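You operate a simulated robot arm through the tools that you are given. There is no shell and no other tool.

You are at the controls of a simulated robot arm. One attempt, no reset.

Task
Put things in order on the ledge at the gravity table. At the end: the silver tin from the ledge at the gravity table stands on top of the black belt roll; the brown clod from the ledge at the gravity table stands where the clear jar (marked "GRAM") stood; the clear jar from the ledge at the gravity table stands where the silver tin stood; the silver dish stands where the brown clod stood; whatever was shut is shut again. Leave all else as you found it, and nothing knocked over.
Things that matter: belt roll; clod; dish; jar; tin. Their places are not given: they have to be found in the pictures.

The check looks at the end state, three seconds after you hand in, the way a careful person would. Anything else that was tipped, shoved, dropped, spilled or broken makes it a failure.

Robot
A 7-joint arm with a two-finger gripper, fixed in place. Base frame: the origin is on the floor under the middle of its stand, x ahead of it, y to its left, z up; the work surface is at about z = 0.78. Units: m, rad, N and s.
With the tool pointing down near the work surface it reaches from about 0.34 to 0.72 m from the base axis. Its first joint turns from -1.152 to 1.152 rad. Payload 2.45 kg.
The tool frame sits at the grasp point between the pads (the TCP): z along the fingers, y along the line on which they close. The tips reach 0.026 m beyond it. The gripper opens to 0.096 m; its body begins 0.069 m behind the TCP.
Orientation is told as [roll, pitch, yaw] about the base's x, y, z axes, in that order, counted from this pose: with the fingers straight down and closing along the base's y, the tool's x points along the base's -x, its y along +y and its z along -z.

Tools
- The arm moves only by the tool servo_tool. Its argument "plan" is a list that holds one entry, the list of rows, each a list of 7 numbers: the shift along the tool's x, y, z in m, then the turn, a rotation vector about the tool's x, y, z in rad, then the finger opening in m, from 0 to 0.096. In form: [[[tx, ty, tz, rx, ry, rz, fingers], ...]]. A call has 1 to 20 rows; each row is the pose to reach, as a shift and turn from the pose commanded when the call began, along the tool's axes at that moment. Rows are played at 5 a second. More than 0.05 m and 0.15 rad between two rows, or a gripper value outside its range, and nothing of the call is played. Where a pose cannot be reached the arm comes as near as it can. A force on the tool above 40 N (or 10 N above the force at the start of the call, whichever is more), or a blocked arm, ends the call early, and 0.2 s more pass. Each finger travels about 0.05 m/s and halts on what it meets, pressing with about 30 N; the grip force reading is that of the motor and also rises with nothing between the fingers. The clock runs only during rows and for 0.2 s after the last one: add rows that repeat a pose to give the fingers time. It gives the time, the measured TCP pose, the force on the tool (base axes), the opening and the grip force at its end, in the units of the frame above (readings bear some noise), with the torque about the TCP (base axes, N m) and any sound that the robot's microphone picked up, and new pictures: "show" is both (left out), scene, wrist or none.
- Cameras (640 x 400 px; columns grow to the right, rows downward): "scene" is fixed at [0.1647, -0.4051, 1.4031]; the picture's right is [0.71, -0.71, 0.00], its down [-0.53, -0.53, -0.66] and it looks along [0.47, 0.46, -0.75] (base axes); focal length 320 px, centre (320, 200). "wrist" rides on the gripper at [0.082, 0.003, -0.098] in the tool frame; the picture's right is [-0.04, 1.00, 0.00], its down [-0.73, -0.03, -0.68] and it looks along [-0.68, -0.03, 0.73] (tool axes); focal length 256 px, centre (320, 200).
- measure_at(camera, pixels): for up to 12 pixels [column, row] of the newest picture of that camera ("zoom" is the newest enlarged one), the place [x, y, z] in the base frame of the surface seen there, good to about 0.002 m. No time passes.
- close_up(camera, box): a new picture of the part [left, top, right, bottom] of that camera's present view, enlarged. No time passes.
- finish_job(): hands the job in; it is judged then, once.

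Open the gripper and draw the arm clear of the work before you hand the job in, unless the task says otherwise.

The tools are called by a JSON object that holds its "method" and its "body". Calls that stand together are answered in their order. servo_tool: Moves the arm, as the interface text tells. Its arguments: {"type":"object","properties":{"plan":{"type":"array"},"show":{"type":"string","enum":["both","scene","wrist","none"]}},"required":["plan"]} The other tools are called the same way: measure_at (camera, pixels) gives the place of the surface under pixels of a picture; close_up (camera, box) takes an enlarged picture of a part of a camera's view; finish_job () hands the job in.

At the start:

```text
clock: 0.0
position: [0.3489, 0.0662, 1.0687]
tcp_rot: [0.001, 0.001, 0.0]
wrist_force: [-0.3, -0.7, -0.5]
torque: [0.02, -0.01, 0.0]
gripper_width: 0.0963
gripper_force: 0.1
```

scene: 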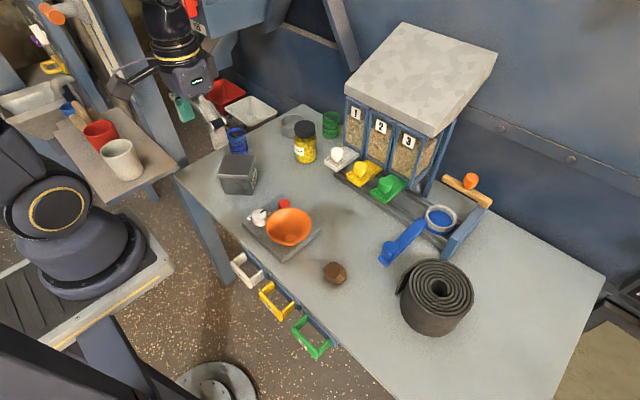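
wrist: 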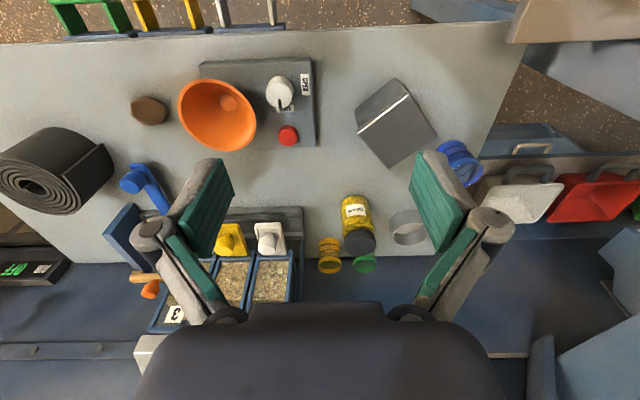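

The scene picture shows a belt roll near (437,297), a brown clod near (334,272), a grey box/tin near (238,173) and a yellow jar near (305,143). I take enlarged pictures to identify each thing.

{"method": "close_up", "body": {"camera": "scene", "box": [170, 90, 370, 215]}}

{"method": "close_up", "body": {"camera": "scene", "box": [230, 180, 490, 345]}}

{"method": "close_up", "body": {"camera": "wrist", "box": [300, 60, 640, 280]}}

{"method": "close_up", "body": {"camera": "scene", "box": [0, 0, 300, 190]}}

```text
3.20 times, centred on (270, 152) of scene
```

zoom: 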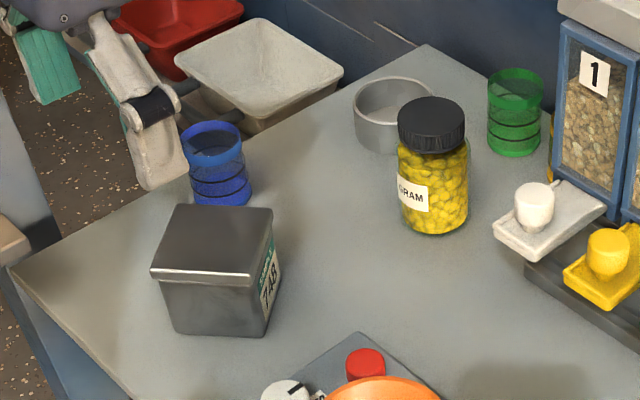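

```text
2.42 times, centred on (360, 262) of scene
```

zoom: 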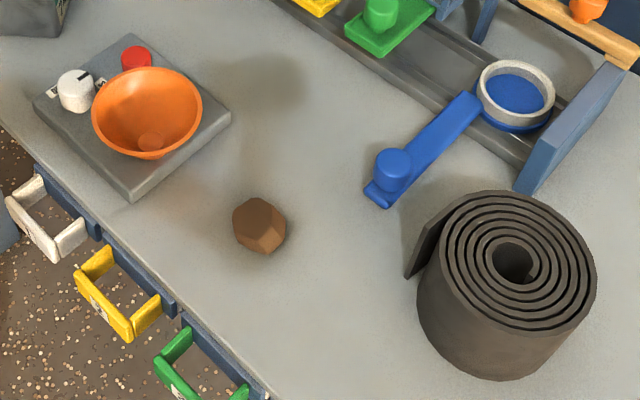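

```text
1.82 times, centred on (470, 170) of wrist
```

zoom: 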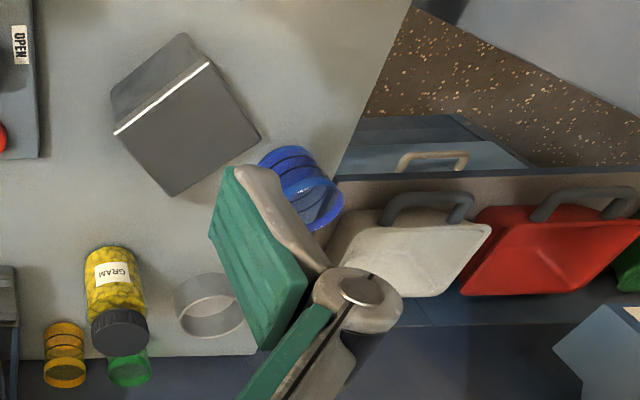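

```text
2.11 times, centred on (150, 95) of scene
```

zoom: 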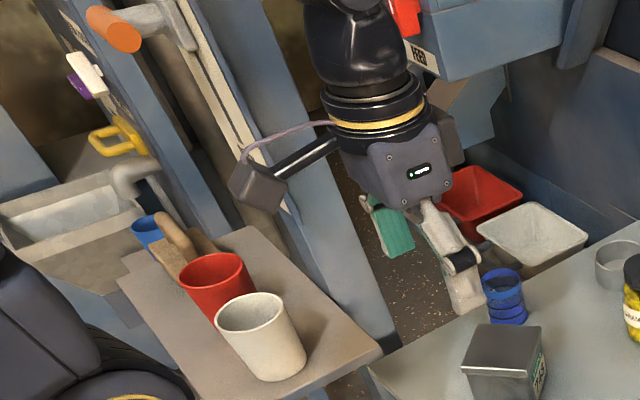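

The grey ring at (297,127) may be the dish; the box at (238,173) is a lidded-looking tin. I zoom in further on these and on the drawers and right-hand things.

{"method": "close_up", "body": {"camera": "scene", "box": [265, 95, 345, 145]}}

{"method": "close_up", "body": {"camera": "scene", "box": [205, 140, 285, 190]}}

{"method": "close_up", "body": {"camera": "scene", "box": [220, 200, 350, 370]}}

{"method": "close_up", "body": {"camera": "scene", "box": [370, 160, 510, 280]}}

{"method": "close_up", "body": {"camera": "wrist", "box": [360, 180, 480, 260]}}

{"method": "close_up", "body": {"camera": "wrist", "box": [0, 0, 320, 200]}}

```text
8.00 times, centred on (305, 120) of scene
```

zoom: 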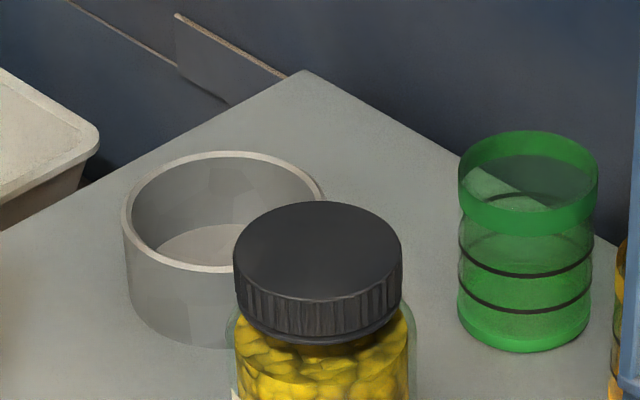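

```text
8.00 times, centred on (245, 165) of scene
```

zoom: 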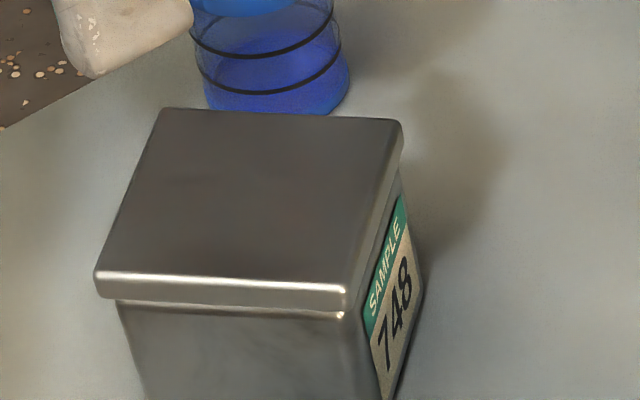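

```text
2.35 times, centred on (285, 285) of scene
```

zoom: 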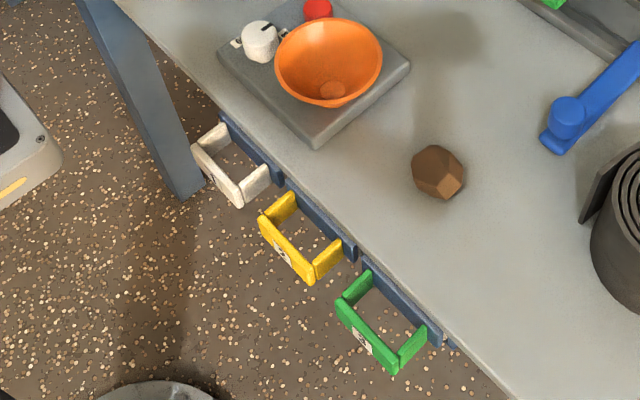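

```text
3.33 times, centred on (440, 220) of scene
```

zoom: 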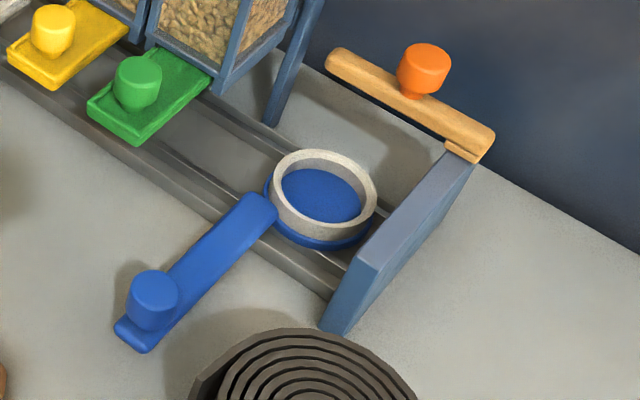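

```text
5.00 times, centred on (420, 220) of wrist
```

zoom: 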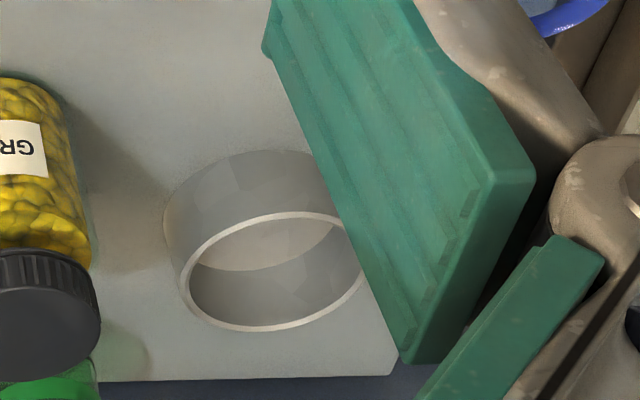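

```text
2.00 times, centred on (160, 100) of wrist
```

zoom: 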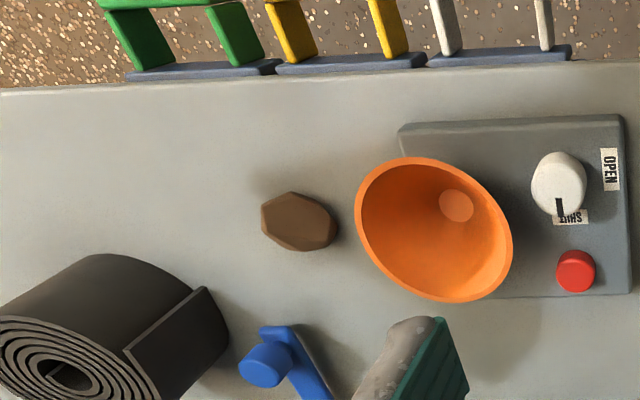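

The grey open dish is at (297,127) behind the jar; the tin is a lidded box marked SAMPLE 748. I measure points on each item.

{"method": "measure_at", "body": {"camera": "scene", "pixels": [[225, 154], [255, 155], [218, 176], [248, 177], [238, 166], [232, 193], [251, 193], [225, 191], [257, 172], [254, 188]]}}

{"method": "measure_at", "body": {"camera": "scene", "pixels": [[305, 125], [305, 121], [296, 124], [314, 126], [305, 132], [295, 155], [316, 155], [305, 163], [305, 148], [299, 152]]}}

{"method": "measure_at", "body": {"camera": "scene", "pixels": [[281, 122], [293, 115], [304, 118], [290, 128], [290, 125], [284, 135], [288, 137], [293, 138], [292, 131], [281, 130]]}}

{"method": "measure_at", "body": {"camera": "scene", "pixels": [[334, 264], [325, 270], [346, 272], [334, 272], [336, 284], [333, 279], [328, 278], [343, 280], [320, 285], [350, 290]]}}

{"method": "measure_at", "body": {"camera": "scene", "pixels": [[438, 289], [438, 262], [470, 290], [410, 280], [438, 305], [455, 305], [425, 335], [405, 310], [401, 292], [399, 285], [450, 334], [472, 310]]}}

```text
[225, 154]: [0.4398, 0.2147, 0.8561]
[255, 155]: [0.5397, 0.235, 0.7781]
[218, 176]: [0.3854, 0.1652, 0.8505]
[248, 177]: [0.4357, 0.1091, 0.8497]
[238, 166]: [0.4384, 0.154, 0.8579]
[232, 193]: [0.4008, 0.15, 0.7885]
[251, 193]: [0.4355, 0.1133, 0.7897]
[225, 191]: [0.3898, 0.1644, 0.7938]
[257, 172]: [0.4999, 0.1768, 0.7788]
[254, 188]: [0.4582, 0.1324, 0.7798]
```

```text
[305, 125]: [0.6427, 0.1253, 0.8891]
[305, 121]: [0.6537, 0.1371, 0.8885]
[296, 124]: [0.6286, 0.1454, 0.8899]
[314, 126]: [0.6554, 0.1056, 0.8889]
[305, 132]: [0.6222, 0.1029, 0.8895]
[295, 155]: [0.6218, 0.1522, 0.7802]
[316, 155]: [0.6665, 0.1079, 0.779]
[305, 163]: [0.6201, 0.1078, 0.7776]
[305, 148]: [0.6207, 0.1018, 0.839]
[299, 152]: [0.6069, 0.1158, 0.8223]
```

```text
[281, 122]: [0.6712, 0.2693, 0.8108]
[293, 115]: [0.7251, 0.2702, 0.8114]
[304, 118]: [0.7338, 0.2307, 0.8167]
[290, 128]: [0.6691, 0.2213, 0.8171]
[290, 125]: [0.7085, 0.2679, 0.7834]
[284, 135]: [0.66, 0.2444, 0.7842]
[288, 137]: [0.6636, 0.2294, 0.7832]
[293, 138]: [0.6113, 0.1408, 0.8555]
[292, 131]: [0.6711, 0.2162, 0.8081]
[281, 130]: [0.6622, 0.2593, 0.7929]
```

```text
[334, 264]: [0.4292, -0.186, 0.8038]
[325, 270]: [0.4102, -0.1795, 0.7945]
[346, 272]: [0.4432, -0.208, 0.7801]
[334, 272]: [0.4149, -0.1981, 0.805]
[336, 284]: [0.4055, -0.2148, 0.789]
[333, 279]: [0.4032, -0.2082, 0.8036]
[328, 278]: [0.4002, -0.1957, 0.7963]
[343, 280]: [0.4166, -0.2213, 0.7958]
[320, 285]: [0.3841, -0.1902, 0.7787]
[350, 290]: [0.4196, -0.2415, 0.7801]
```

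```text
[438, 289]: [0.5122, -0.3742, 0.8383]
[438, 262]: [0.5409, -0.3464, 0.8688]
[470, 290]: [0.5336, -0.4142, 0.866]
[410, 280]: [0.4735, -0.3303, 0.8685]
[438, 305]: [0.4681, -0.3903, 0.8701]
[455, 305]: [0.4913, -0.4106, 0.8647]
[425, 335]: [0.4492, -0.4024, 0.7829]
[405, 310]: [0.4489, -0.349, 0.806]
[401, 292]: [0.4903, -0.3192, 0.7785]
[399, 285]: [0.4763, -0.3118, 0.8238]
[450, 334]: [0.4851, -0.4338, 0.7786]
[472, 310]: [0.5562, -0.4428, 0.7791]
```

Now I measure the neighbouring obstacles: blue cup (237,140), green cup (331,125), sliders, hopper roof, the blue lever and the orange-knob bar.

{"method": "measure_at", "body": {"camera": "scene", "pixels": [[236, 128], [230, 135], [245, 136], [238, 150], [247, 150], [331, 112], [325, 122], [339, 124], [331, 137], [340, 130], [331, 118], [323, 115]]}}

{"method": "measure_at", "body": {"camera": "scene", "pixels": [[338, 153], [330, 161], [338, 170], [346, 91], [405, 24], [497, 53], [430, 136], [388, 250], [410, 235], [441, 207], [471, 181], [487, 204]]}}

{"method": "measure_at", "body": {"camera": "scene", "pixels": [[177, 177], [303, 105], [245, 222], [284, 262], [322, 233], [288, 215], [257, 217], [284, 204], [443, 256], [600, 275], [310, 225], [267, 228]]}}

```text
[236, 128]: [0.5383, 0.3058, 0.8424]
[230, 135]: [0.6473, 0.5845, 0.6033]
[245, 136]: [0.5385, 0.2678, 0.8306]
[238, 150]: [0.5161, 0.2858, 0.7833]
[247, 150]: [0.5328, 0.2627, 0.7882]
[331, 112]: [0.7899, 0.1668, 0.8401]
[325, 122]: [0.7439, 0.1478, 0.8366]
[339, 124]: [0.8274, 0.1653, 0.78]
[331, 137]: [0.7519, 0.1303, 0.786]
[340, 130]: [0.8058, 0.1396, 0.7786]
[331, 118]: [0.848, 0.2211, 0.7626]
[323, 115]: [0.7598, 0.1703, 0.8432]
```

```text
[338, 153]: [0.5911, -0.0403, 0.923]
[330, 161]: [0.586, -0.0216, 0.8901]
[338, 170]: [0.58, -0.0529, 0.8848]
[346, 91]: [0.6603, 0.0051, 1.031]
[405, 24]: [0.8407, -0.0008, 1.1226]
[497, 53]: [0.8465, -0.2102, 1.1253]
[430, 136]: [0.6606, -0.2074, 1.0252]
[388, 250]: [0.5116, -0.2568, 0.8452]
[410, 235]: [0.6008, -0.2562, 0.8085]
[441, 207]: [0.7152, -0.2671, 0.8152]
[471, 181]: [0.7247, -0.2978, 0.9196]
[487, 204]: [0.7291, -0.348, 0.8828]
```

```text
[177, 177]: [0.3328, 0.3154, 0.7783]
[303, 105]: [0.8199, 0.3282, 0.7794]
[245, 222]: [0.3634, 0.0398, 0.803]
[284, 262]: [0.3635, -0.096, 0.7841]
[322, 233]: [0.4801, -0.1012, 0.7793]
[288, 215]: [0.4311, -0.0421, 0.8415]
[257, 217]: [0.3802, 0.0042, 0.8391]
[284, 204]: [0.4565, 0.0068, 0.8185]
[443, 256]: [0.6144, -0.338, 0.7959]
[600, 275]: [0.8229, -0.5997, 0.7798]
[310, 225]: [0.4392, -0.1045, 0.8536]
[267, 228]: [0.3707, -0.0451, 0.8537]
```

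I take a zoom of the tin including its foot, and measure lid corners and base corners there for a precise pose.

{"method": "close_up", "body": {"camera": "scene", "box": [205, 148, 285, 198]}}

```text
8.00 times, centred on (245, 173) of scene
```

zoom: 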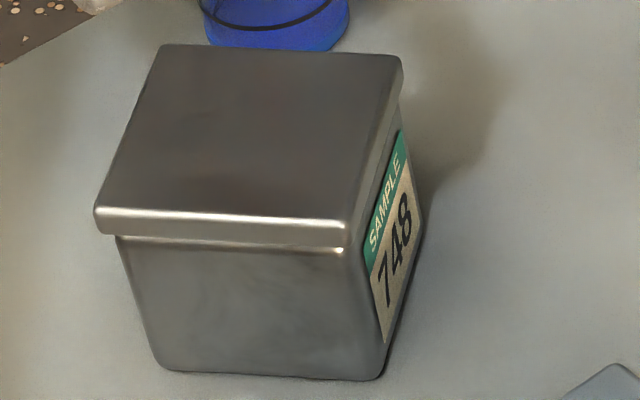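

The lid face has corners near (165,50), (398,62), (345,218), (100,210) in the zoom; body edges run down to (160,362), (372,372), (418,225). I measure these.

{"method": "measure_at", "body": {"camera": "zoom", "pixels": [[168, 52], [395, 64], [340, 214], [104, 208], [250, 130], [105, 228], [338, 243], [160, 355], [370, 370], [415, 225], [240, 372], [398, 300]]}}

{"method": "measure_at", "body": {"camera": "zoom", "pixels": [[130, 255], [330, 262], [160, 330], [360, 340], [370, 320], [388, 330], [400, 130], [412, 210], [200, 300], [300, 300], [395, 110], [350, 240]]}}

```text
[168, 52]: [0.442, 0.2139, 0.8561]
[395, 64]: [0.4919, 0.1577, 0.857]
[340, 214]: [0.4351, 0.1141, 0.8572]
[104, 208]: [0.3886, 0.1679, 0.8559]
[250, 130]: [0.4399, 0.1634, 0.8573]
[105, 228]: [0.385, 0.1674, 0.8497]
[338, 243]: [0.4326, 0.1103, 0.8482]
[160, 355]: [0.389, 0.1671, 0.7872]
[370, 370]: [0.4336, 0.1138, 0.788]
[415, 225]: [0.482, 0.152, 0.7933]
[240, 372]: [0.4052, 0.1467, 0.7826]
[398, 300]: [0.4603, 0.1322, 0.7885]
```

```text
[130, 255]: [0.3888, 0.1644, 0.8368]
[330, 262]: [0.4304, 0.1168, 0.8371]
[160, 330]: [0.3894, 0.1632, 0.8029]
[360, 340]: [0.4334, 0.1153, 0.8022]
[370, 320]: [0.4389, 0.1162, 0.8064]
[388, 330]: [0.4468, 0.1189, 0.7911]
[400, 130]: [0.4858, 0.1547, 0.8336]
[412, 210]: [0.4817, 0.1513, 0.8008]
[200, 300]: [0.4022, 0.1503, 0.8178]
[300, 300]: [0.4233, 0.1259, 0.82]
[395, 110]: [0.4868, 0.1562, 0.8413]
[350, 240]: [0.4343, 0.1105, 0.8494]
```

The tin's centre is near (0.439,0.163), its faces turned about 40.5°, lid top z 0.857. I move above it and yaw by +0.707 rad with the fingers open.

{"method": "servo_tool", "body": {"plan": [[[-0.015, 0.016, 0.012, 0, 0, -0.12, 0.096], [-0.03, 0.032, 0.023, 0, 0, -0.24, 0.096], [-0.045, 0.048, 0.035, 0, 0, -0.36, 0.096], [-0.06, 0.065, 0.046, 0, 0, -0.48, 0.096], [-0.075, 0.081, 0.058, 0, 0, -0.6, 0.096], [-0.0905, 0.0972, 0.0687, 0, 0, -0.707, 0.096], [-0.0905, 0.0972, 0.0687, 0, 0, -0.707, 0.096], [-0.0905, 0.0972, 0.0687, 0, 0, -0.707, 0.096]]], "show": "both"}}

```text
clock: 1.8
position: [0.4402, 0.1615, 1.0001]
tcp_rot: [0.0, -0.001, 0.708]
wrist_force: [-0.3, -0.8, -0.7]
torque: [-0.01, 0.0, 0.01]
gripper_width: 0.0959
gripper_force: 0.1
```

scene: 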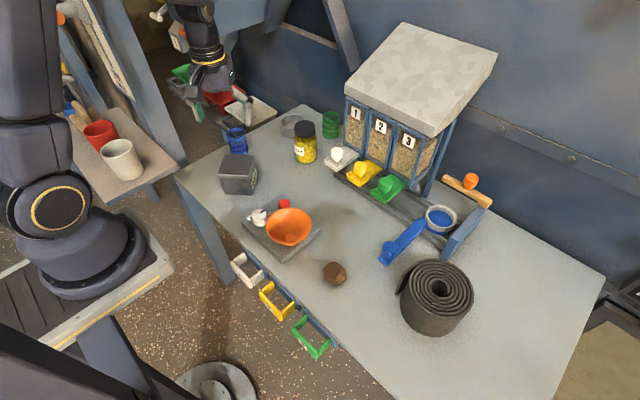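
wrist: 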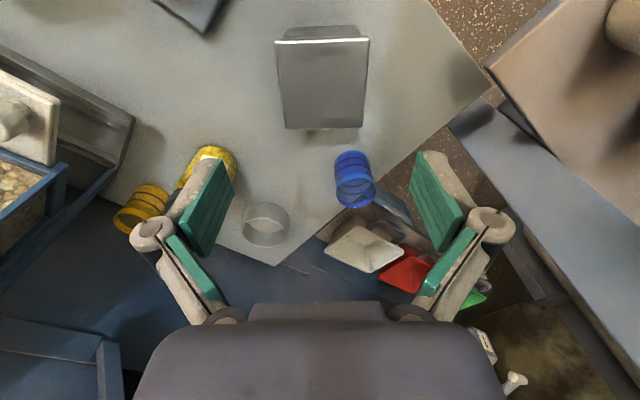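

The yaw reads 0.708 and the tin stands square in the wrist picture (columns 277–369). I measure lid corners from the wrist to check the centering.

{"method": "close_up", "body": {"camera": "wrist", "box": [248, 10, 408, 110]}}

{"method": "measure_at", "body": {"camera": "wrist", "pixels": [[279, 44], [366, 41], [286, 126], [360, 126], [322, 85], [279, 85], [364, 85], [322, 44], [322, 126]]}}

```text
4.00 times, centred on (328, 60) of wrist
```

zoom: 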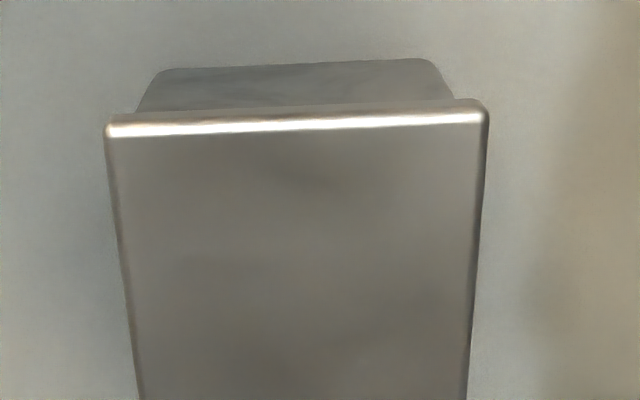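

```text
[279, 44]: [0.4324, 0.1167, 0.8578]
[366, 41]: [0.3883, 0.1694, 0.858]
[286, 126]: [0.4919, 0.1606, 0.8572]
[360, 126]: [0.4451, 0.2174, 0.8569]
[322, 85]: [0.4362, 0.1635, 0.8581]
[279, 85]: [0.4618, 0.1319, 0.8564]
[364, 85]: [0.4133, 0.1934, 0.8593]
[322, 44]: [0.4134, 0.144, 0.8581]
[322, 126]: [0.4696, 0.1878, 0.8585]
```

The tin is aligned with the tool to within about half a degree; its centre is about 2.5 mm along tool +y. I shift and descend to z≈0.90 to check clearance.

{"method": "servo_tool", "body": {"plan": [[[-0.001, 0.0025, 0.03, 0, 0, 0, 0.096], [-0.001, 0.0025, 0.06, 0, 0, 0, 0.096], [-0.001, 0.0025, 0.09, 0, 0, 0, 0.096], [-0.001, 0.0025, 0.1, 0, 0, 0, 0.096], [-0.001, 0.0025, 0.1, 0, 0, 0, 0.096]]], "show": "both"}}

```text
clock: 3.0
position: [0.4373, 0.1653, 0.8989]
tcp_rot: [0.001, 0.001, 0.706]
wrist_force: [-0.1, 0.2, -0.3]
torque: [-0.01, -0.02, -0.02]
gripper_width: 0.096
gripper_force: 0.0
```

scene: 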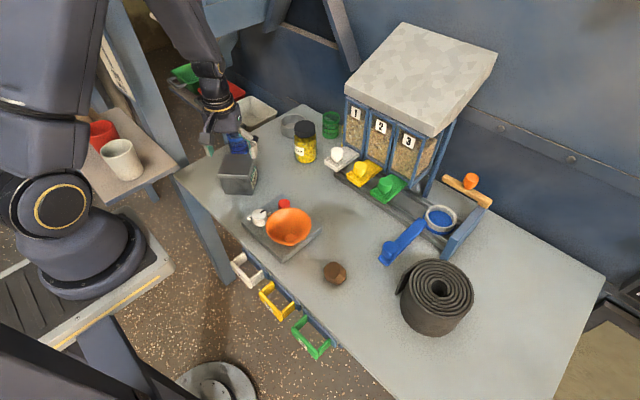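
wrist: 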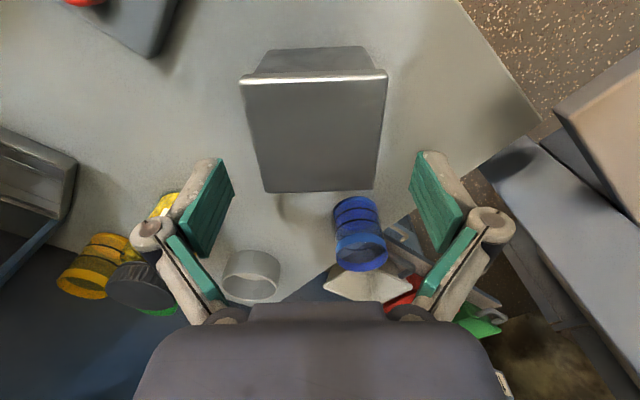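

Fingers are just above lid level. I measure the lid's left and right edges from this nearer view.

{"method": "measure_at", "body": {"camera": "wrist", "pixels": [[243, 84], [384, 80], [264, 188], [374, 187], [252, 130], [380, 130], [318, 130], [318, 90], [318, 186]]}}

{"method": "close_up", "body": {"camera": "wrist", "box": [180, 60, 460, 235]}}

{"method": "close_up", "body": {"camera": "scene", "box": [175, 90, 295, 200]}}

```text
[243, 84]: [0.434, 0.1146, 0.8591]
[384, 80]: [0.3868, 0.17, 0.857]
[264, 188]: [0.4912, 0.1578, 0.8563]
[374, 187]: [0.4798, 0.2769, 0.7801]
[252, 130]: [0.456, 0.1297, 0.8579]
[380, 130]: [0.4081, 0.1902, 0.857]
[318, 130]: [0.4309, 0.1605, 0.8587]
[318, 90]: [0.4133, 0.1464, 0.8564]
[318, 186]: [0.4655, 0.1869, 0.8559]
```

```text
2.29 times, centred on (320, 148) of wrist
```

zoom: 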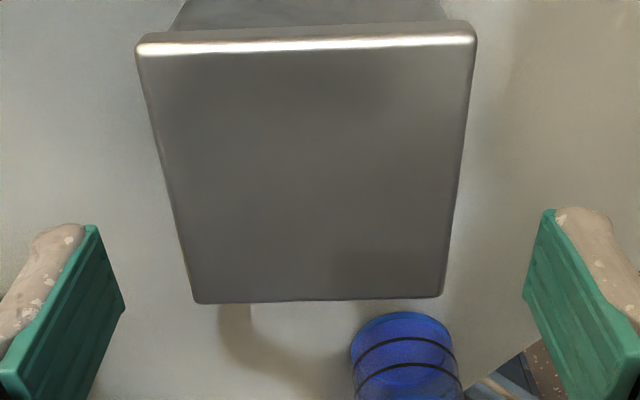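

```text
3.64 times, centred on (235, 145) of scene
```

zoom: 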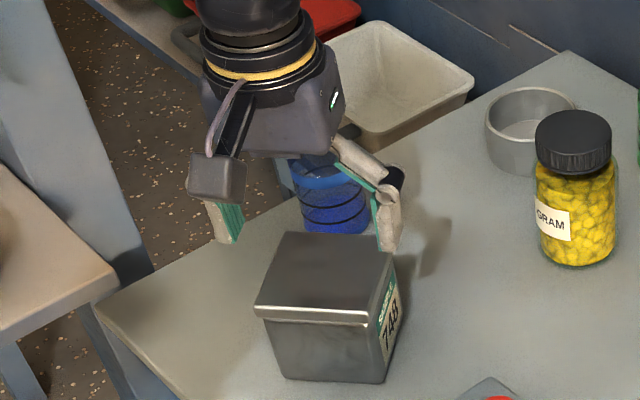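

The tin is centred within about 1 mm of the tool axis. I descend to z≈0.813 so the pads sit on the body below the lid.

{"method": "servo_tool", "body": {"plan": [[[-0.0005, 0, 0.02, 0, 0, 0, 0.096], [-0.0005, 0, 0.04, 0, 0, 0, 0.096], [-0.0005, 0, 0.06, 0, 0, 0, 0.096], [-0.0005, 0, 0.078, 0, 0, 0, 0.096], [-0.0005, 0, 0.086, 0, 0, 0, 0.096], [-0.0005, 0, 0.086, 0, 0, 0, 0.096]]], "show": "both"}}

```text
clock: 4.4
position: [0.4386, 0.1642, 0.8136]
tcp_rot: [0.0, -0.001, 0.708]
wrist_force: [-0.3, 0.5, -0.3]
torque: [0.0, -0.03, 0.01]
gripper_width: 0.0962
gripper_force: 0.0
```

scene: 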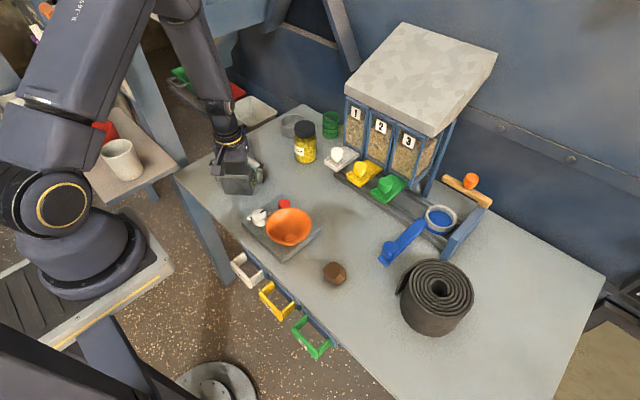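
wrist: 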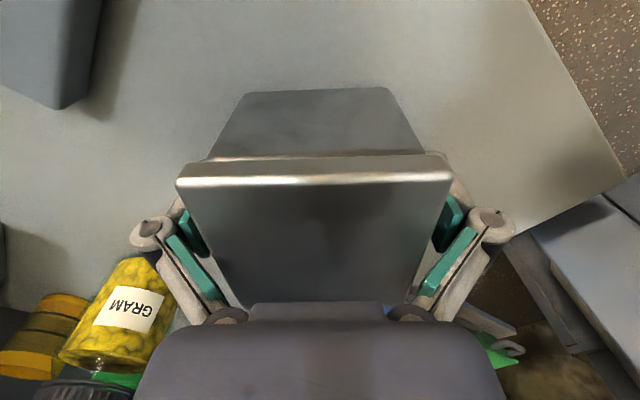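

No contact; the pads straddle the body. I close the fingers on the tin.

{"method": "servo_tool", "body": {"plan": [[[0, 0, 0, 0, 0, 0, 0.08], [0, 0, 0, 0, 0, 0, 0.065], [0, 0, 0, 0, 0, 0, 0.05], [0, 0, 0, 0, 0, 0, 0.05], [0, 0, 0, 0, 0, 0, 0.05]]], "show": "wrist"}}

```text
clock: 5.6
position: [0.4393, 0.1647, 0.8146]
tcp_rot: [0.001, -0.003, 0.706]
wrist_force: [-0.2, -3.1, 24.1]
torque: [-0.13, 0.26, 0.0]
gripper_width: 0.0817
gripper_force: 30.1
```

wrist: 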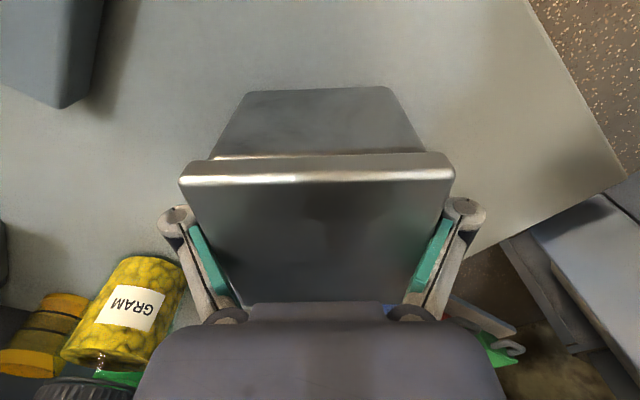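

The fingers halted at 0.0817 with 24 N upward on the tool, perhaps on the wider lid. I look closer before lifting.

{"method": "close_up", "body": {"camera": "wrist", "box": [140, 130, 500, 355]}}

{"method": "close_up", "body": {"camera": "scene", "box": [185, 110, 305, 210]}}

```text
1.78 times, centred on (320, 242) of wrist
```

zoom: 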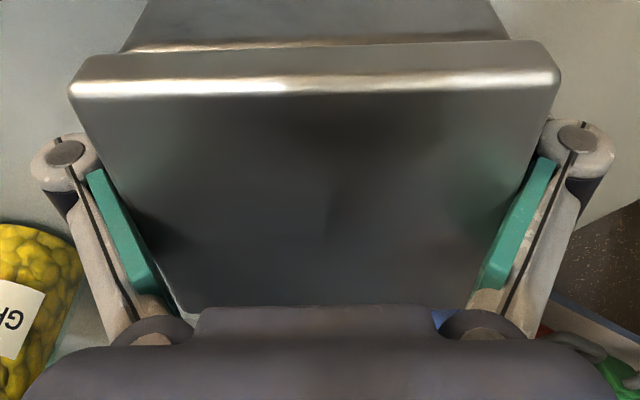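

```text
4.00 times, centred on (245, 160) of scene
```

zoom: 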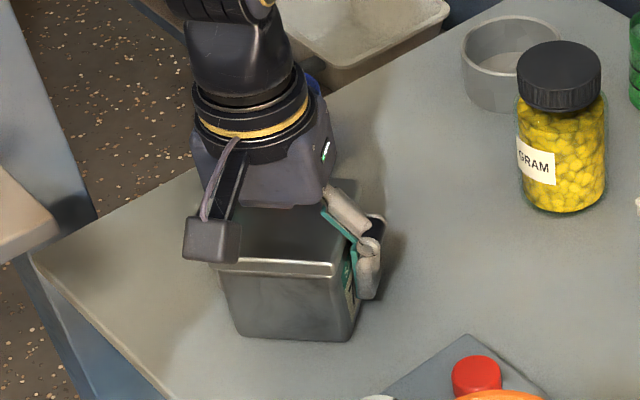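

The angled upper finger links press on the lid's top edge at this depth. I open and rise about 18 mm, so the lid rim falls within the straight pads.

{"method": "servo_tool", "body": {"plan": [[[0, 0, 0, 0, 0, 0, 0.09], [0, 0, 0, 0, 0, 0, 0.096], [0, 0, 0, 0, 0, 0, 0.096], [0, 0, -0.01, 0, 0, 0, 0.096], [0, 0, -0.019, 0, 0, 0, 0.096], [0, 0, -0.019, 0, 0, 0, 0.096]]], "show": "both"}}

```text
clock: 7.0
position: [0.4377, 0.1639, 0.8327]
tcp_rot: [0.0, -0.001, 0.707]
wrist_force: [-0.2, 0.4, -0.6]
torque: [-0.02, 0.02, 0.0]
gripper_width: 0.096
gripper_force: 0.1
```

scene: 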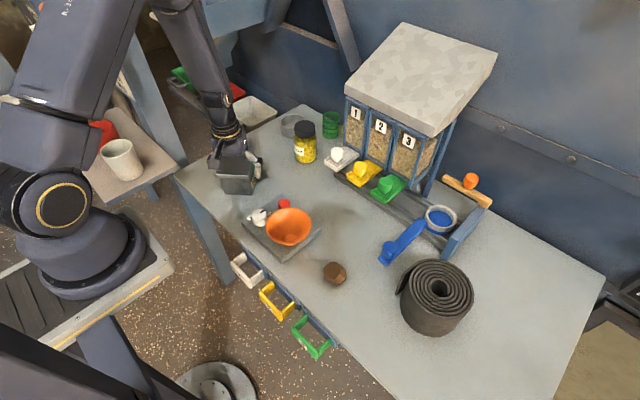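
wrist: 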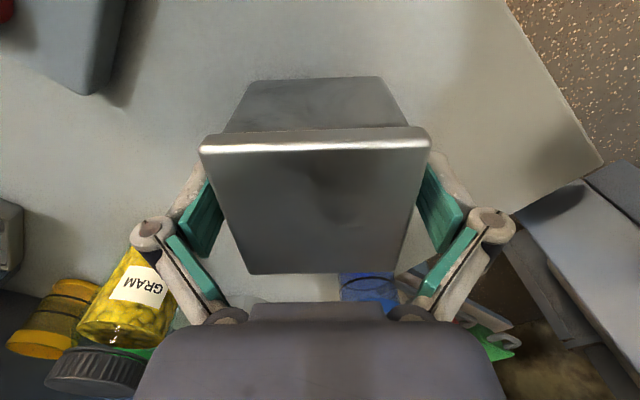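

The lid now sits at pad height. I close again at this height.

{"method": "servo_tool", "body": {"plan": [[[0, 0, 0, 0, 0, 0, 0.085], [0, 0, 0, 0, 0, 0, 0.07], [0, 0, 0, 0, 0, 0, 0.055], [0, 0, 0, 0, 0, 0, 0.055], [0, 0, 0, 0, 0, 0, 0.055]]], "show": "wrist"}}

{"method": "close_up", "body": {"camera": "wrist", "box": [140, 100, 500, 325]}}

{"method": "close_up", "body": {"camera": "scene", "box": [185, 110, 305, 210]}}

```text
clock: 8.2
position: [0.4386, 0.1642, 0.8327]
tcp_rot: [-0.001, -0.001, 0.706]
wrist_force: [1.3, -2.2, 6.9]
torque: [-0.06, 0.1, -0.03]
gripper_width: 0.0774
gripper_force: 30.0
```

wrist: 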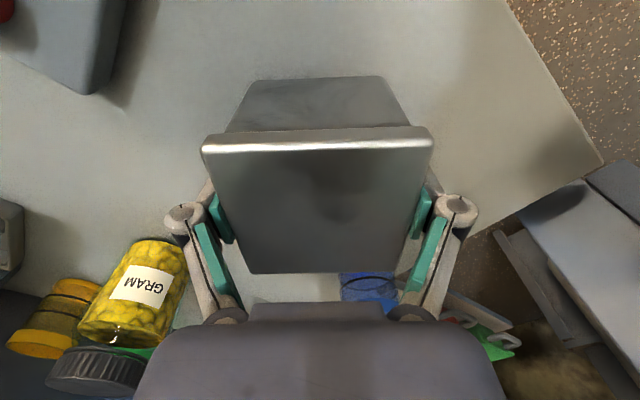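

```text
1.78 times, centred on (320, 212) of wrist
```

zoom: 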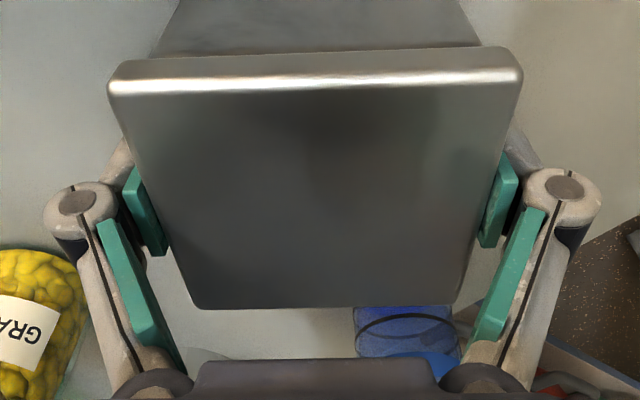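

```text
4.00 times, centred on (245, 160) of scene
```

zoom: 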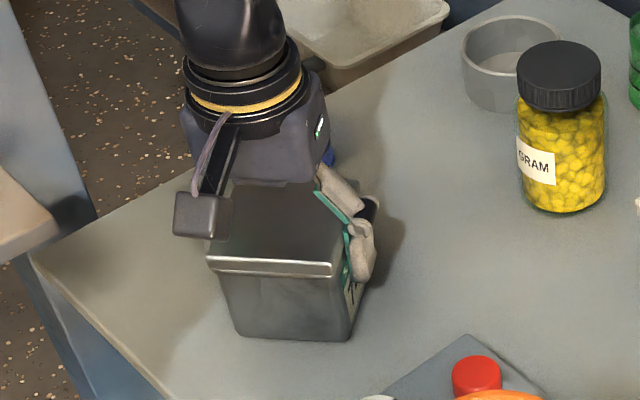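

Gripped at 0.0774, i.e. on the lid rim. I lift slowly by 30 mm and look whether the whole tin comes along.

{"method": "servo_tool", "body": {"plan": [[[0, 0, -0.004, 0, 0, 0, 0.05], [0, 0, -0.01, 0, 0, 0, 0.05], [0, 0, -0.02, 0, 0, 0, 0.05], [0, 0, -0.03, 0, 0, 0, 0.05], [0, 0, -0.03, 0, 0, 0, 0.05]]], "show": "both"}}

{"method": "close_up", "body": {"camera": "scene", "box": [185, 110, 305, 210]}}

```text
clock: 9.4
position: [0.438, 0.166, 0.8622]
tcp_rot: [0.001, 0.0, 0.707]
wrist_force: [-0.6, -0.1, -2.5]
torque: [0.0, -0.01, -0.01]
gripper_width: 0.0776
gripper_force: 30.2
```

scene: 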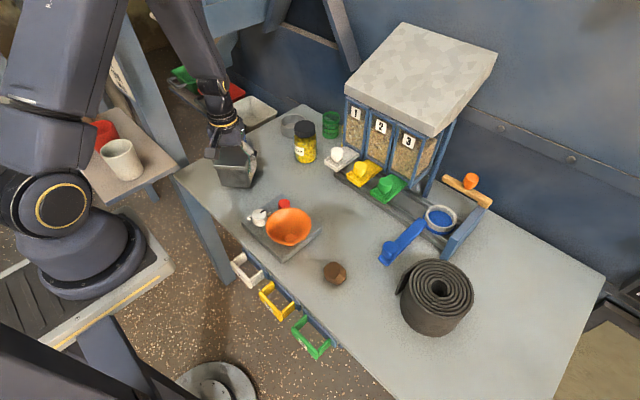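
wrist: 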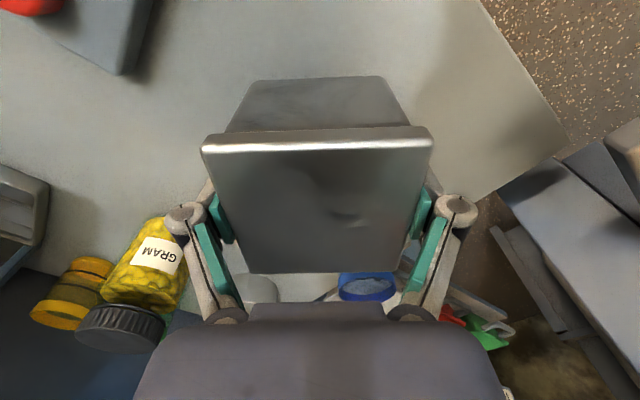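

```text
4.00 times, centred on (245, 160) of scene
```

zoom: 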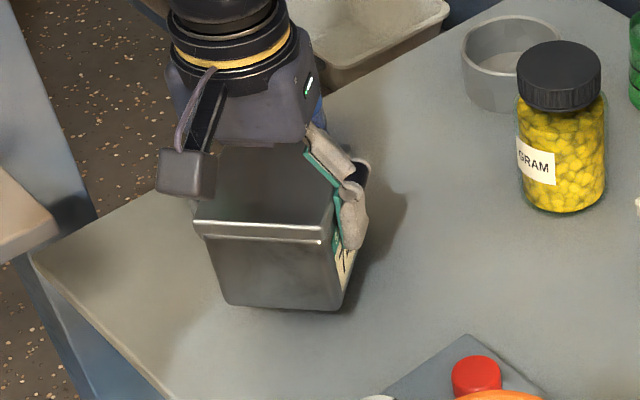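

The whole tin lifts (about 2 N). Before moving I measure the belt roll's top precisely from a zoom.

{"method": "close_up", "body": {"camera": "scene", "box": [380, 245, 492, 345]}}

```text
4.00 times, centred on (436, 295) of scene
```

zoom: 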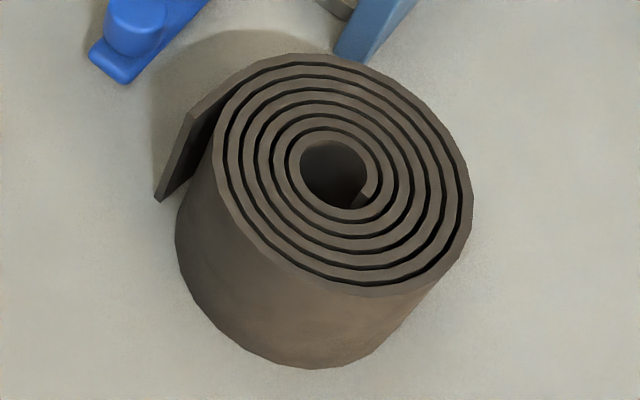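

I measure rim points round the roll's top and along its spiral.

{"method": "measure_at", "body": {"camera": "zoom", "pixels": [[300, 60], [220, 130], [225, 190], [270, 250], [340, 288], [410, 285], [462, 235], [466, 180], [430, 115], [370, 75], [333, 213], [296, 155]]}}

{"method": "measure_at", "body": {"camera": "zoom", "pixels": [[385, 170], [340, 125], [310, 245], [430, 210], [255, 160], [335, 98], [410, 240], [180, 200], [300, 365], [250, 80], [333, 180], [198, 110]]}}

```text
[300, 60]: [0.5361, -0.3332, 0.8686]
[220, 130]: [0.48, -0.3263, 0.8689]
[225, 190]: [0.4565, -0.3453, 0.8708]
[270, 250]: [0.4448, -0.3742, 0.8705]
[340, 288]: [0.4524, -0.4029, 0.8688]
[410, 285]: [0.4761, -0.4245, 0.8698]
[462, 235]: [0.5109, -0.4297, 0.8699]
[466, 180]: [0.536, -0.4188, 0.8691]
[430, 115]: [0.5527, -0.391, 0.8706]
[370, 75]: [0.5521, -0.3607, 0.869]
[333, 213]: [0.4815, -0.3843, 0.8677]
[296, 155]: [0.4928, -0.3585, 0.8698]
```

```text
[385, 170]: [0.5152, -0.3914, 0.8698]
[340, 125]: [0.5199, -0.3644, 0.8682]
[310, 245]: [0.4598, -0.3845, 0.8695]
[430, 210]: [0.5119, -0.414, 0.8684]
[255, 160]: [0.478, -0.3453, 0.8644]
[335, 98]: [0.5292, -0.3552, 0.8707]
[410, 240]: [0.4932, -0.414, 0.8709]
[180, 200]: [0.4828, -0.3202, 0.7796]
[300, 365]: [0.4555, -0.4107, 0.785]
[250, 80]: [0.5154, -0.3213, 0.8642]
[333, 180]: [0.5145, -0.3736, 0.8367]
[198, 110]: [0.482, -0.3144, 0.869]
```

Roll top: centre ≈(0.499,-0.377), z≈0.8695, radius ≈0.055, so the tin's foot fits. I lift to z≈1.03 first.

{"method": "servo_tool", "body": {"plan": [[[0, 0, -0.025, 0, 0, 0, 0.05], [0, 0, -0.055, 0, 0, 0, 0.05], [0, 0, -0.085, 0, 0, 0, 0.05], [0, 0, -0.115, 0, 0, 0, 0.05], [0, 0, -0.145, 0, 0, 0, 0.05], [0, 0, -0.168, 0, 0, 0, 0.05], [0, 0, -0.168, 0, 0, 0, 0.05]]], "show": "none"}}

```text
clock: 11.0
position: [0.4406, 0.1658, 1.0297]
tcp_rot: [-0.001, 0.001, 0.707]
wrist_force: [-0.4, -0.8, -2.3]
torque: [-0.01, 0.0, -0.03]
gripper_width: 0.0774
gripper_force: 29.8
```

Lifted with steady grip (0.0774). Now I carry the tin along a straight line over the front of the table to above the roll, turning yaw back by 0.8 rad on the way.

{"method": "servo_tool", "body": {"plan": [[[0.0096, -0.0141, 0, 0, 0, 0.025, 0.05], [0.0287, -0.0423, 0, 0, 0, 0.075, 0.05], [0.0478, -0.0705, 0, 0, 0, 0.125, 0.05], [0.0669, -0.0986, 0, 0, 0, 0.175, 0.05], [0.0861, -0.1268, 0, 0, 0, 0.225, 0.05], [0.1052, -0.155, 0, 0, 0, 0.275, 0.05], [0.1243, -0.1832, 0, 0, 0, 0.325, 0.05], [0.1434, -0.2114, 0, 0, 0, 0.375, 0.05], [0.1626, -0.2395, 0, 0, 0, 0.425, 0.05], [0.1817, -0.2677, 0, 0, 0, 0.475, 0.05], [0.2008, -0.2959, 0, 0, 0, 0.525, 0.05], [0.2199, -0.3241, 0, 0, 0, 0.575, 0.05], [0.2391, -0.3523, 0, 0, 0, 0.625, 0.05], [0.2582, -0.3804, 0, 0, 0, 0.675, 0.05], [0.2773, -0.4086, 0, 0, 0, 0.725, 0.05], [0.2964, -0.4368, 0, 0, 0, 0.775, 0.05], [0.306, -0.4509, 0, 0, 0, 0.8, 0.05], [0.306, -0.4509, 0, 0, 0, 0.8, 0.05], [0.306, -0.4509, 0, 0, 0, 0.8, 0.05]]], "show": "both"}}

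```text
clock: 15.0
position: [0.4975, -0.3778, 1.0308]
tcp_rot: [0.0, 0.002, -0.092]
wrist_force: [0.7, 1.0, -2.1]
torque: [-0.01, 0.03, 0.01]
gripper_width: 0.0777
gripper_force: 30.2
```

scene: 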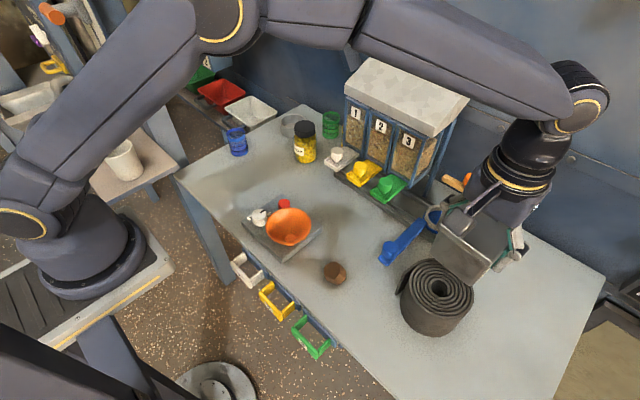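
wrist: 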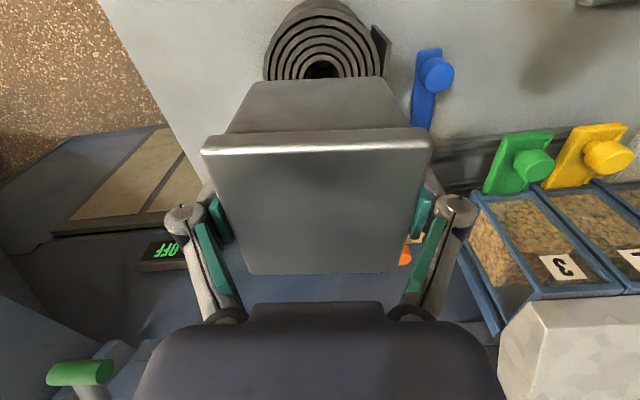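

The tin is above the roll (TCP (0.4975,-0.378)). I descend to leave roughly 8 mm clearance, then look.

{"method": "servo_tool", "body": {"plan": [[[-0.0005, 0, 0.02, 0, 0, 0, 0.05], [-0.0005, 0, 0.04, 0, 0, 0, 0.05], [-0.0005, 0, 0.06, 0, 0, 0, 0.05], [-0.0005, 0, 0.08, 0, 0, 0, 0.05], [-0.0005, 0, 0.093, 0, 0, 0, 0.05], [-0.0005, 0, 0.099, 0, 0, 0, 0.05], [-0.0005, 0, 0.099, 0, 0, 0, 0.05]]], "show": "both"}}

{"method": "close_up", "body": {"camera": "scene", "box": [360, 215, 520, 345]}}

```text
clock: 16.6
position: [0.4988, -0.3762, 0.9318]
tcp_rot: [0.001, 0.0, -0.093]
wrist_force: [0.0, 0.2, -2.8]
torque: [-0.01, -0.02, -0.03]
gripper_width: 0.0775
gripper_force: 30.1
```

scene: 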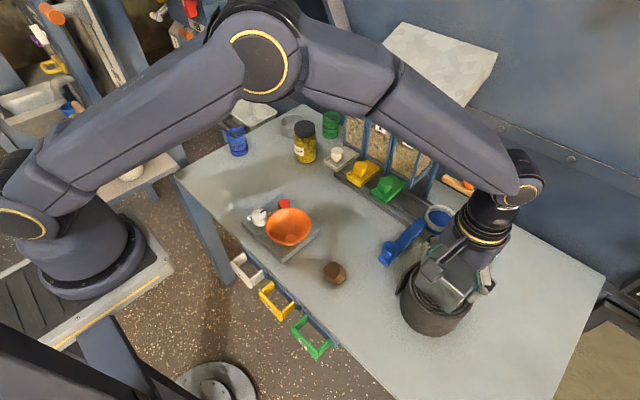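
wrist: 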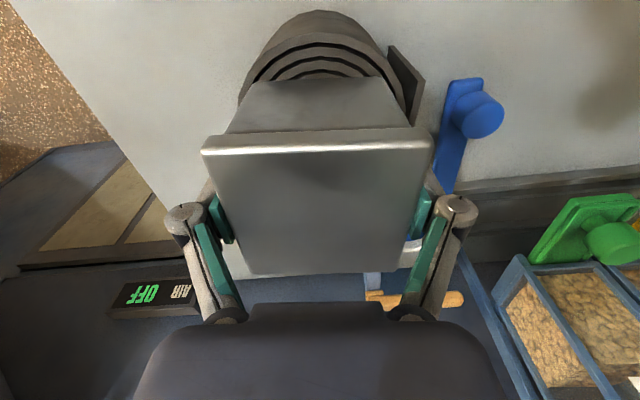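

```text
3.08 times, centred on (440, 280) of scene
```

zoom: 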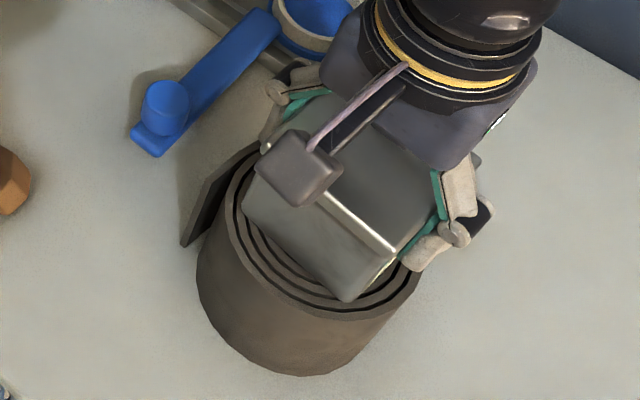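

The tin sits over the middle of the roll with a small gap. I lower by 7 mm in small steps, watching the force.

{"method": "servo_tool", "body": {"plan": [[[0, 0, 0.002, 0, 0, 0, 0.05], [0, 0, 0.004, 0, 0, 0, 0.05], [0, 0, 0.005, 0, 0, 0, 0.05], [0, 0, 0.006, 0, 0, 0, 0.05], [0, 0, 0.007, 0, 0, 0, 0.05], [0, 0, 0.007, 0, 0, 0, 0.05]]], "show": "none"}}

```text
clock: 18.0
position: [0.4996, -0.3757, 0.9246]
tcp_rot: [-0.001, 0.0, -0.093]
wrist_force: [0.3, 0.1, -2.3]
torque: [0.0, 0.04, 0.0]
gripper_width: 0.0779
gripper_force: 29.9
```

No contact yet (-2.3 N still hanging). I lower 2 mm more in half-millimetre steps.

{"method": "servo_tool", "body": {"plan": [[[0, 0, 0.0005, 0, 0, 0, 0.05], [0, 0, 0.001, 0, 0, 0, 0.05], [0, 0, 0.0015, 0, 0, 0, 0.05], [0, 0, 0.002, 0, 0, 0, 0.05], [0, 0, 0.002, 0, 0, 0, 0.05]]], "show": "none"}}

```text
clock: 19.2
position: [0.4989, -0.3768, 0.923]
tcp_rot: [0.001, 0.001, -0.091]
wrist_force: [0.1, 0.0, -1.1]
torque: [-0.07, -0.08, 0.01]
gripper_width: 0.0779
gripper_force: 30.1
```

Force moved from -2.3 to -1.1 N: contact is beginning. One more millimetre in small steps.

{"method": "servo_tool", "body": {"plan": [[[0, 0, 0.0004, 0, 0, 0, 0.05], [0, 0, 0.0008, 0, 0, 0, 0.05], [0, 0, 0.0008, 0, 0, 0, 0.05]]], "show": "none"}}

```text
clock: 20.0
position: [0.4986, -0.3773, 0.9226]
tcp_rot: [-0.002, -0.001, -0.095]
wrist_force: [-1.6, -1.1, 5.7]
torque: [0.18, 0.0, 0.05]
gripper_width: 0.0776
gripper_force: 30.1
```

The tin rests on the roll (+5.7 N). I open the fingers gradually and look before retreating.

{"method": "servo_tool", "body": {"plan": [[[0, 0, 0, 0, 0, 0, 0.079], [0, 0, 0, 0, 0, 0, 0.083], [0, 0, 0, 0, 0, 0, 0.09], [0, 0, 0, 0, 0, 0, 0.096], [0, 0, 0, 0, 0, 0, 0.096]]], "show": "both"}}

{"method": "close_up", "body": {"camera": "scene", "box": [360, 215, 520, 345]}}

```text
clock: 21.2
position: [0.4999, -0.3764, 0.922]
tcp_rot: [-0.001, 0.0, -0.092]
wrist_force: [0.2, -0.2, 0.5]
torque: [0.02, 0.0, 0.01]
gripper_width: 0.0961
gripper_force: 0.0
```

scene: 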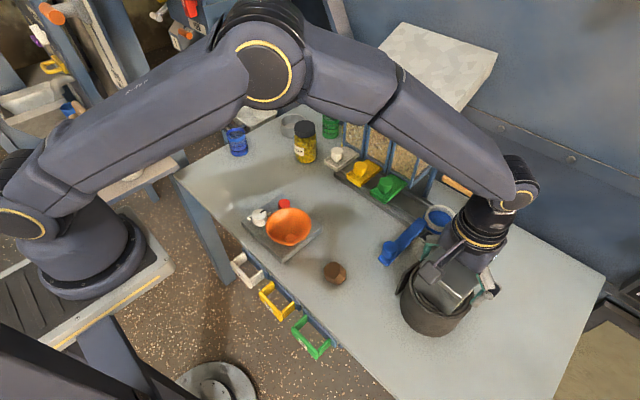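
wrist: 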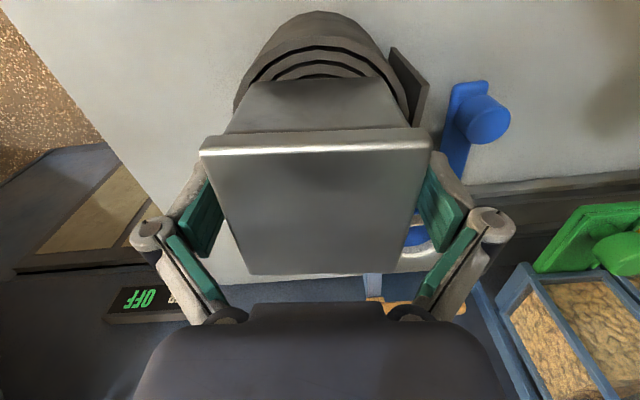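

```text
3.08 times, centred on (440, 280) of scene
```

zoom: 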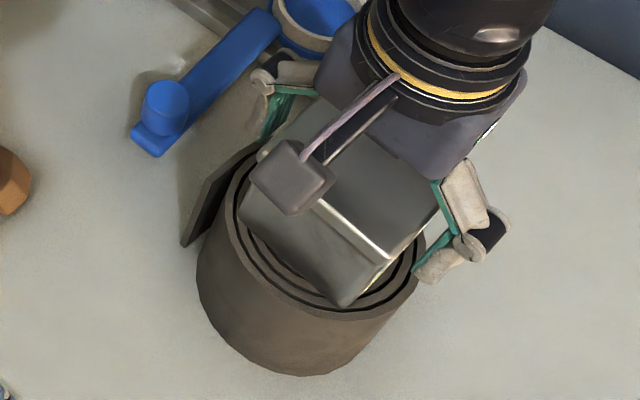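

The tin stands freely on the roll. I rise straight up by 0.14 m.

{"method": "servo_tool", "body": {"plan": [[[0, 0, -0.01, 0, 0, 0, 0.096], [0, 0, -0.025, 0, 0, 0, 0.096], [0, 0, -0.05, 0, 0, 0, 0.096], [0, 0, -0.08, 0, 0, 0, 0.096], [0, 0, -0.11, 0, 0, 0, 0.096], [0, 0, -0.14, 0, 0, 0, 0.096], [0, 0, -0.14, 0, 0, 0, 0.096]]], "show": "both"}}

```text
clock: 22.8
position: [0.4982, -0.376, 1.0621]
tcp_rot: [0.0, 0.0, -0.092]
wrist_force: [-0.4, -0.4, 0.1]
torque: [-0.05, 0.02, 0.02]
gripper_width: 0.0961
gripper_force: 0.0
```

scene: 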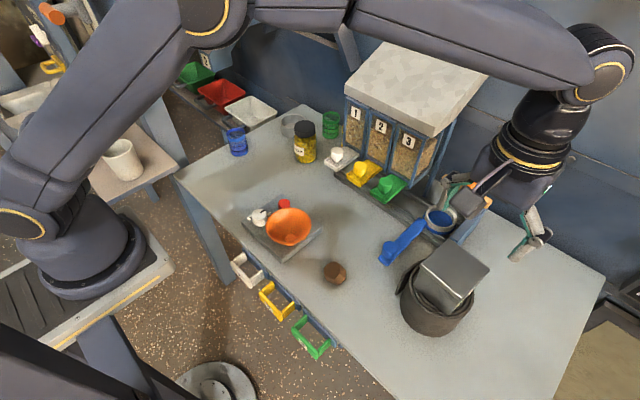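
wrist: 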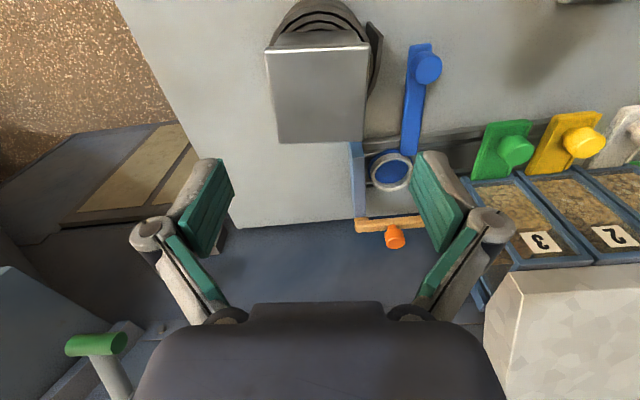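

The tin stands squarely on the roll. Next the jar: I zoom on it in the scene camera and measure its cap and body.

{"method": "close_up", "body": {"camera": "scene", "box": [265, 110, 345, 170]}}

```text
6.67 times, centred on (305, 140) of scene
```

zoom: 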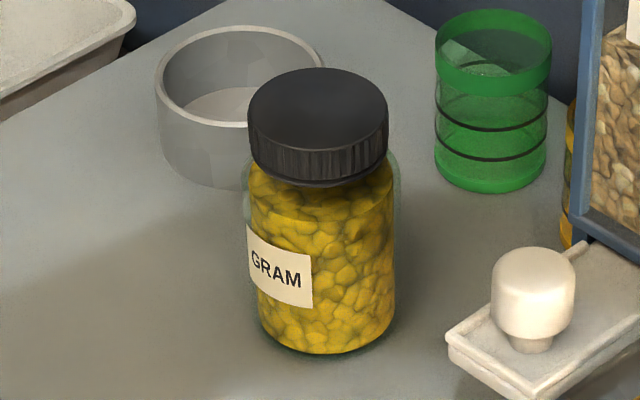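

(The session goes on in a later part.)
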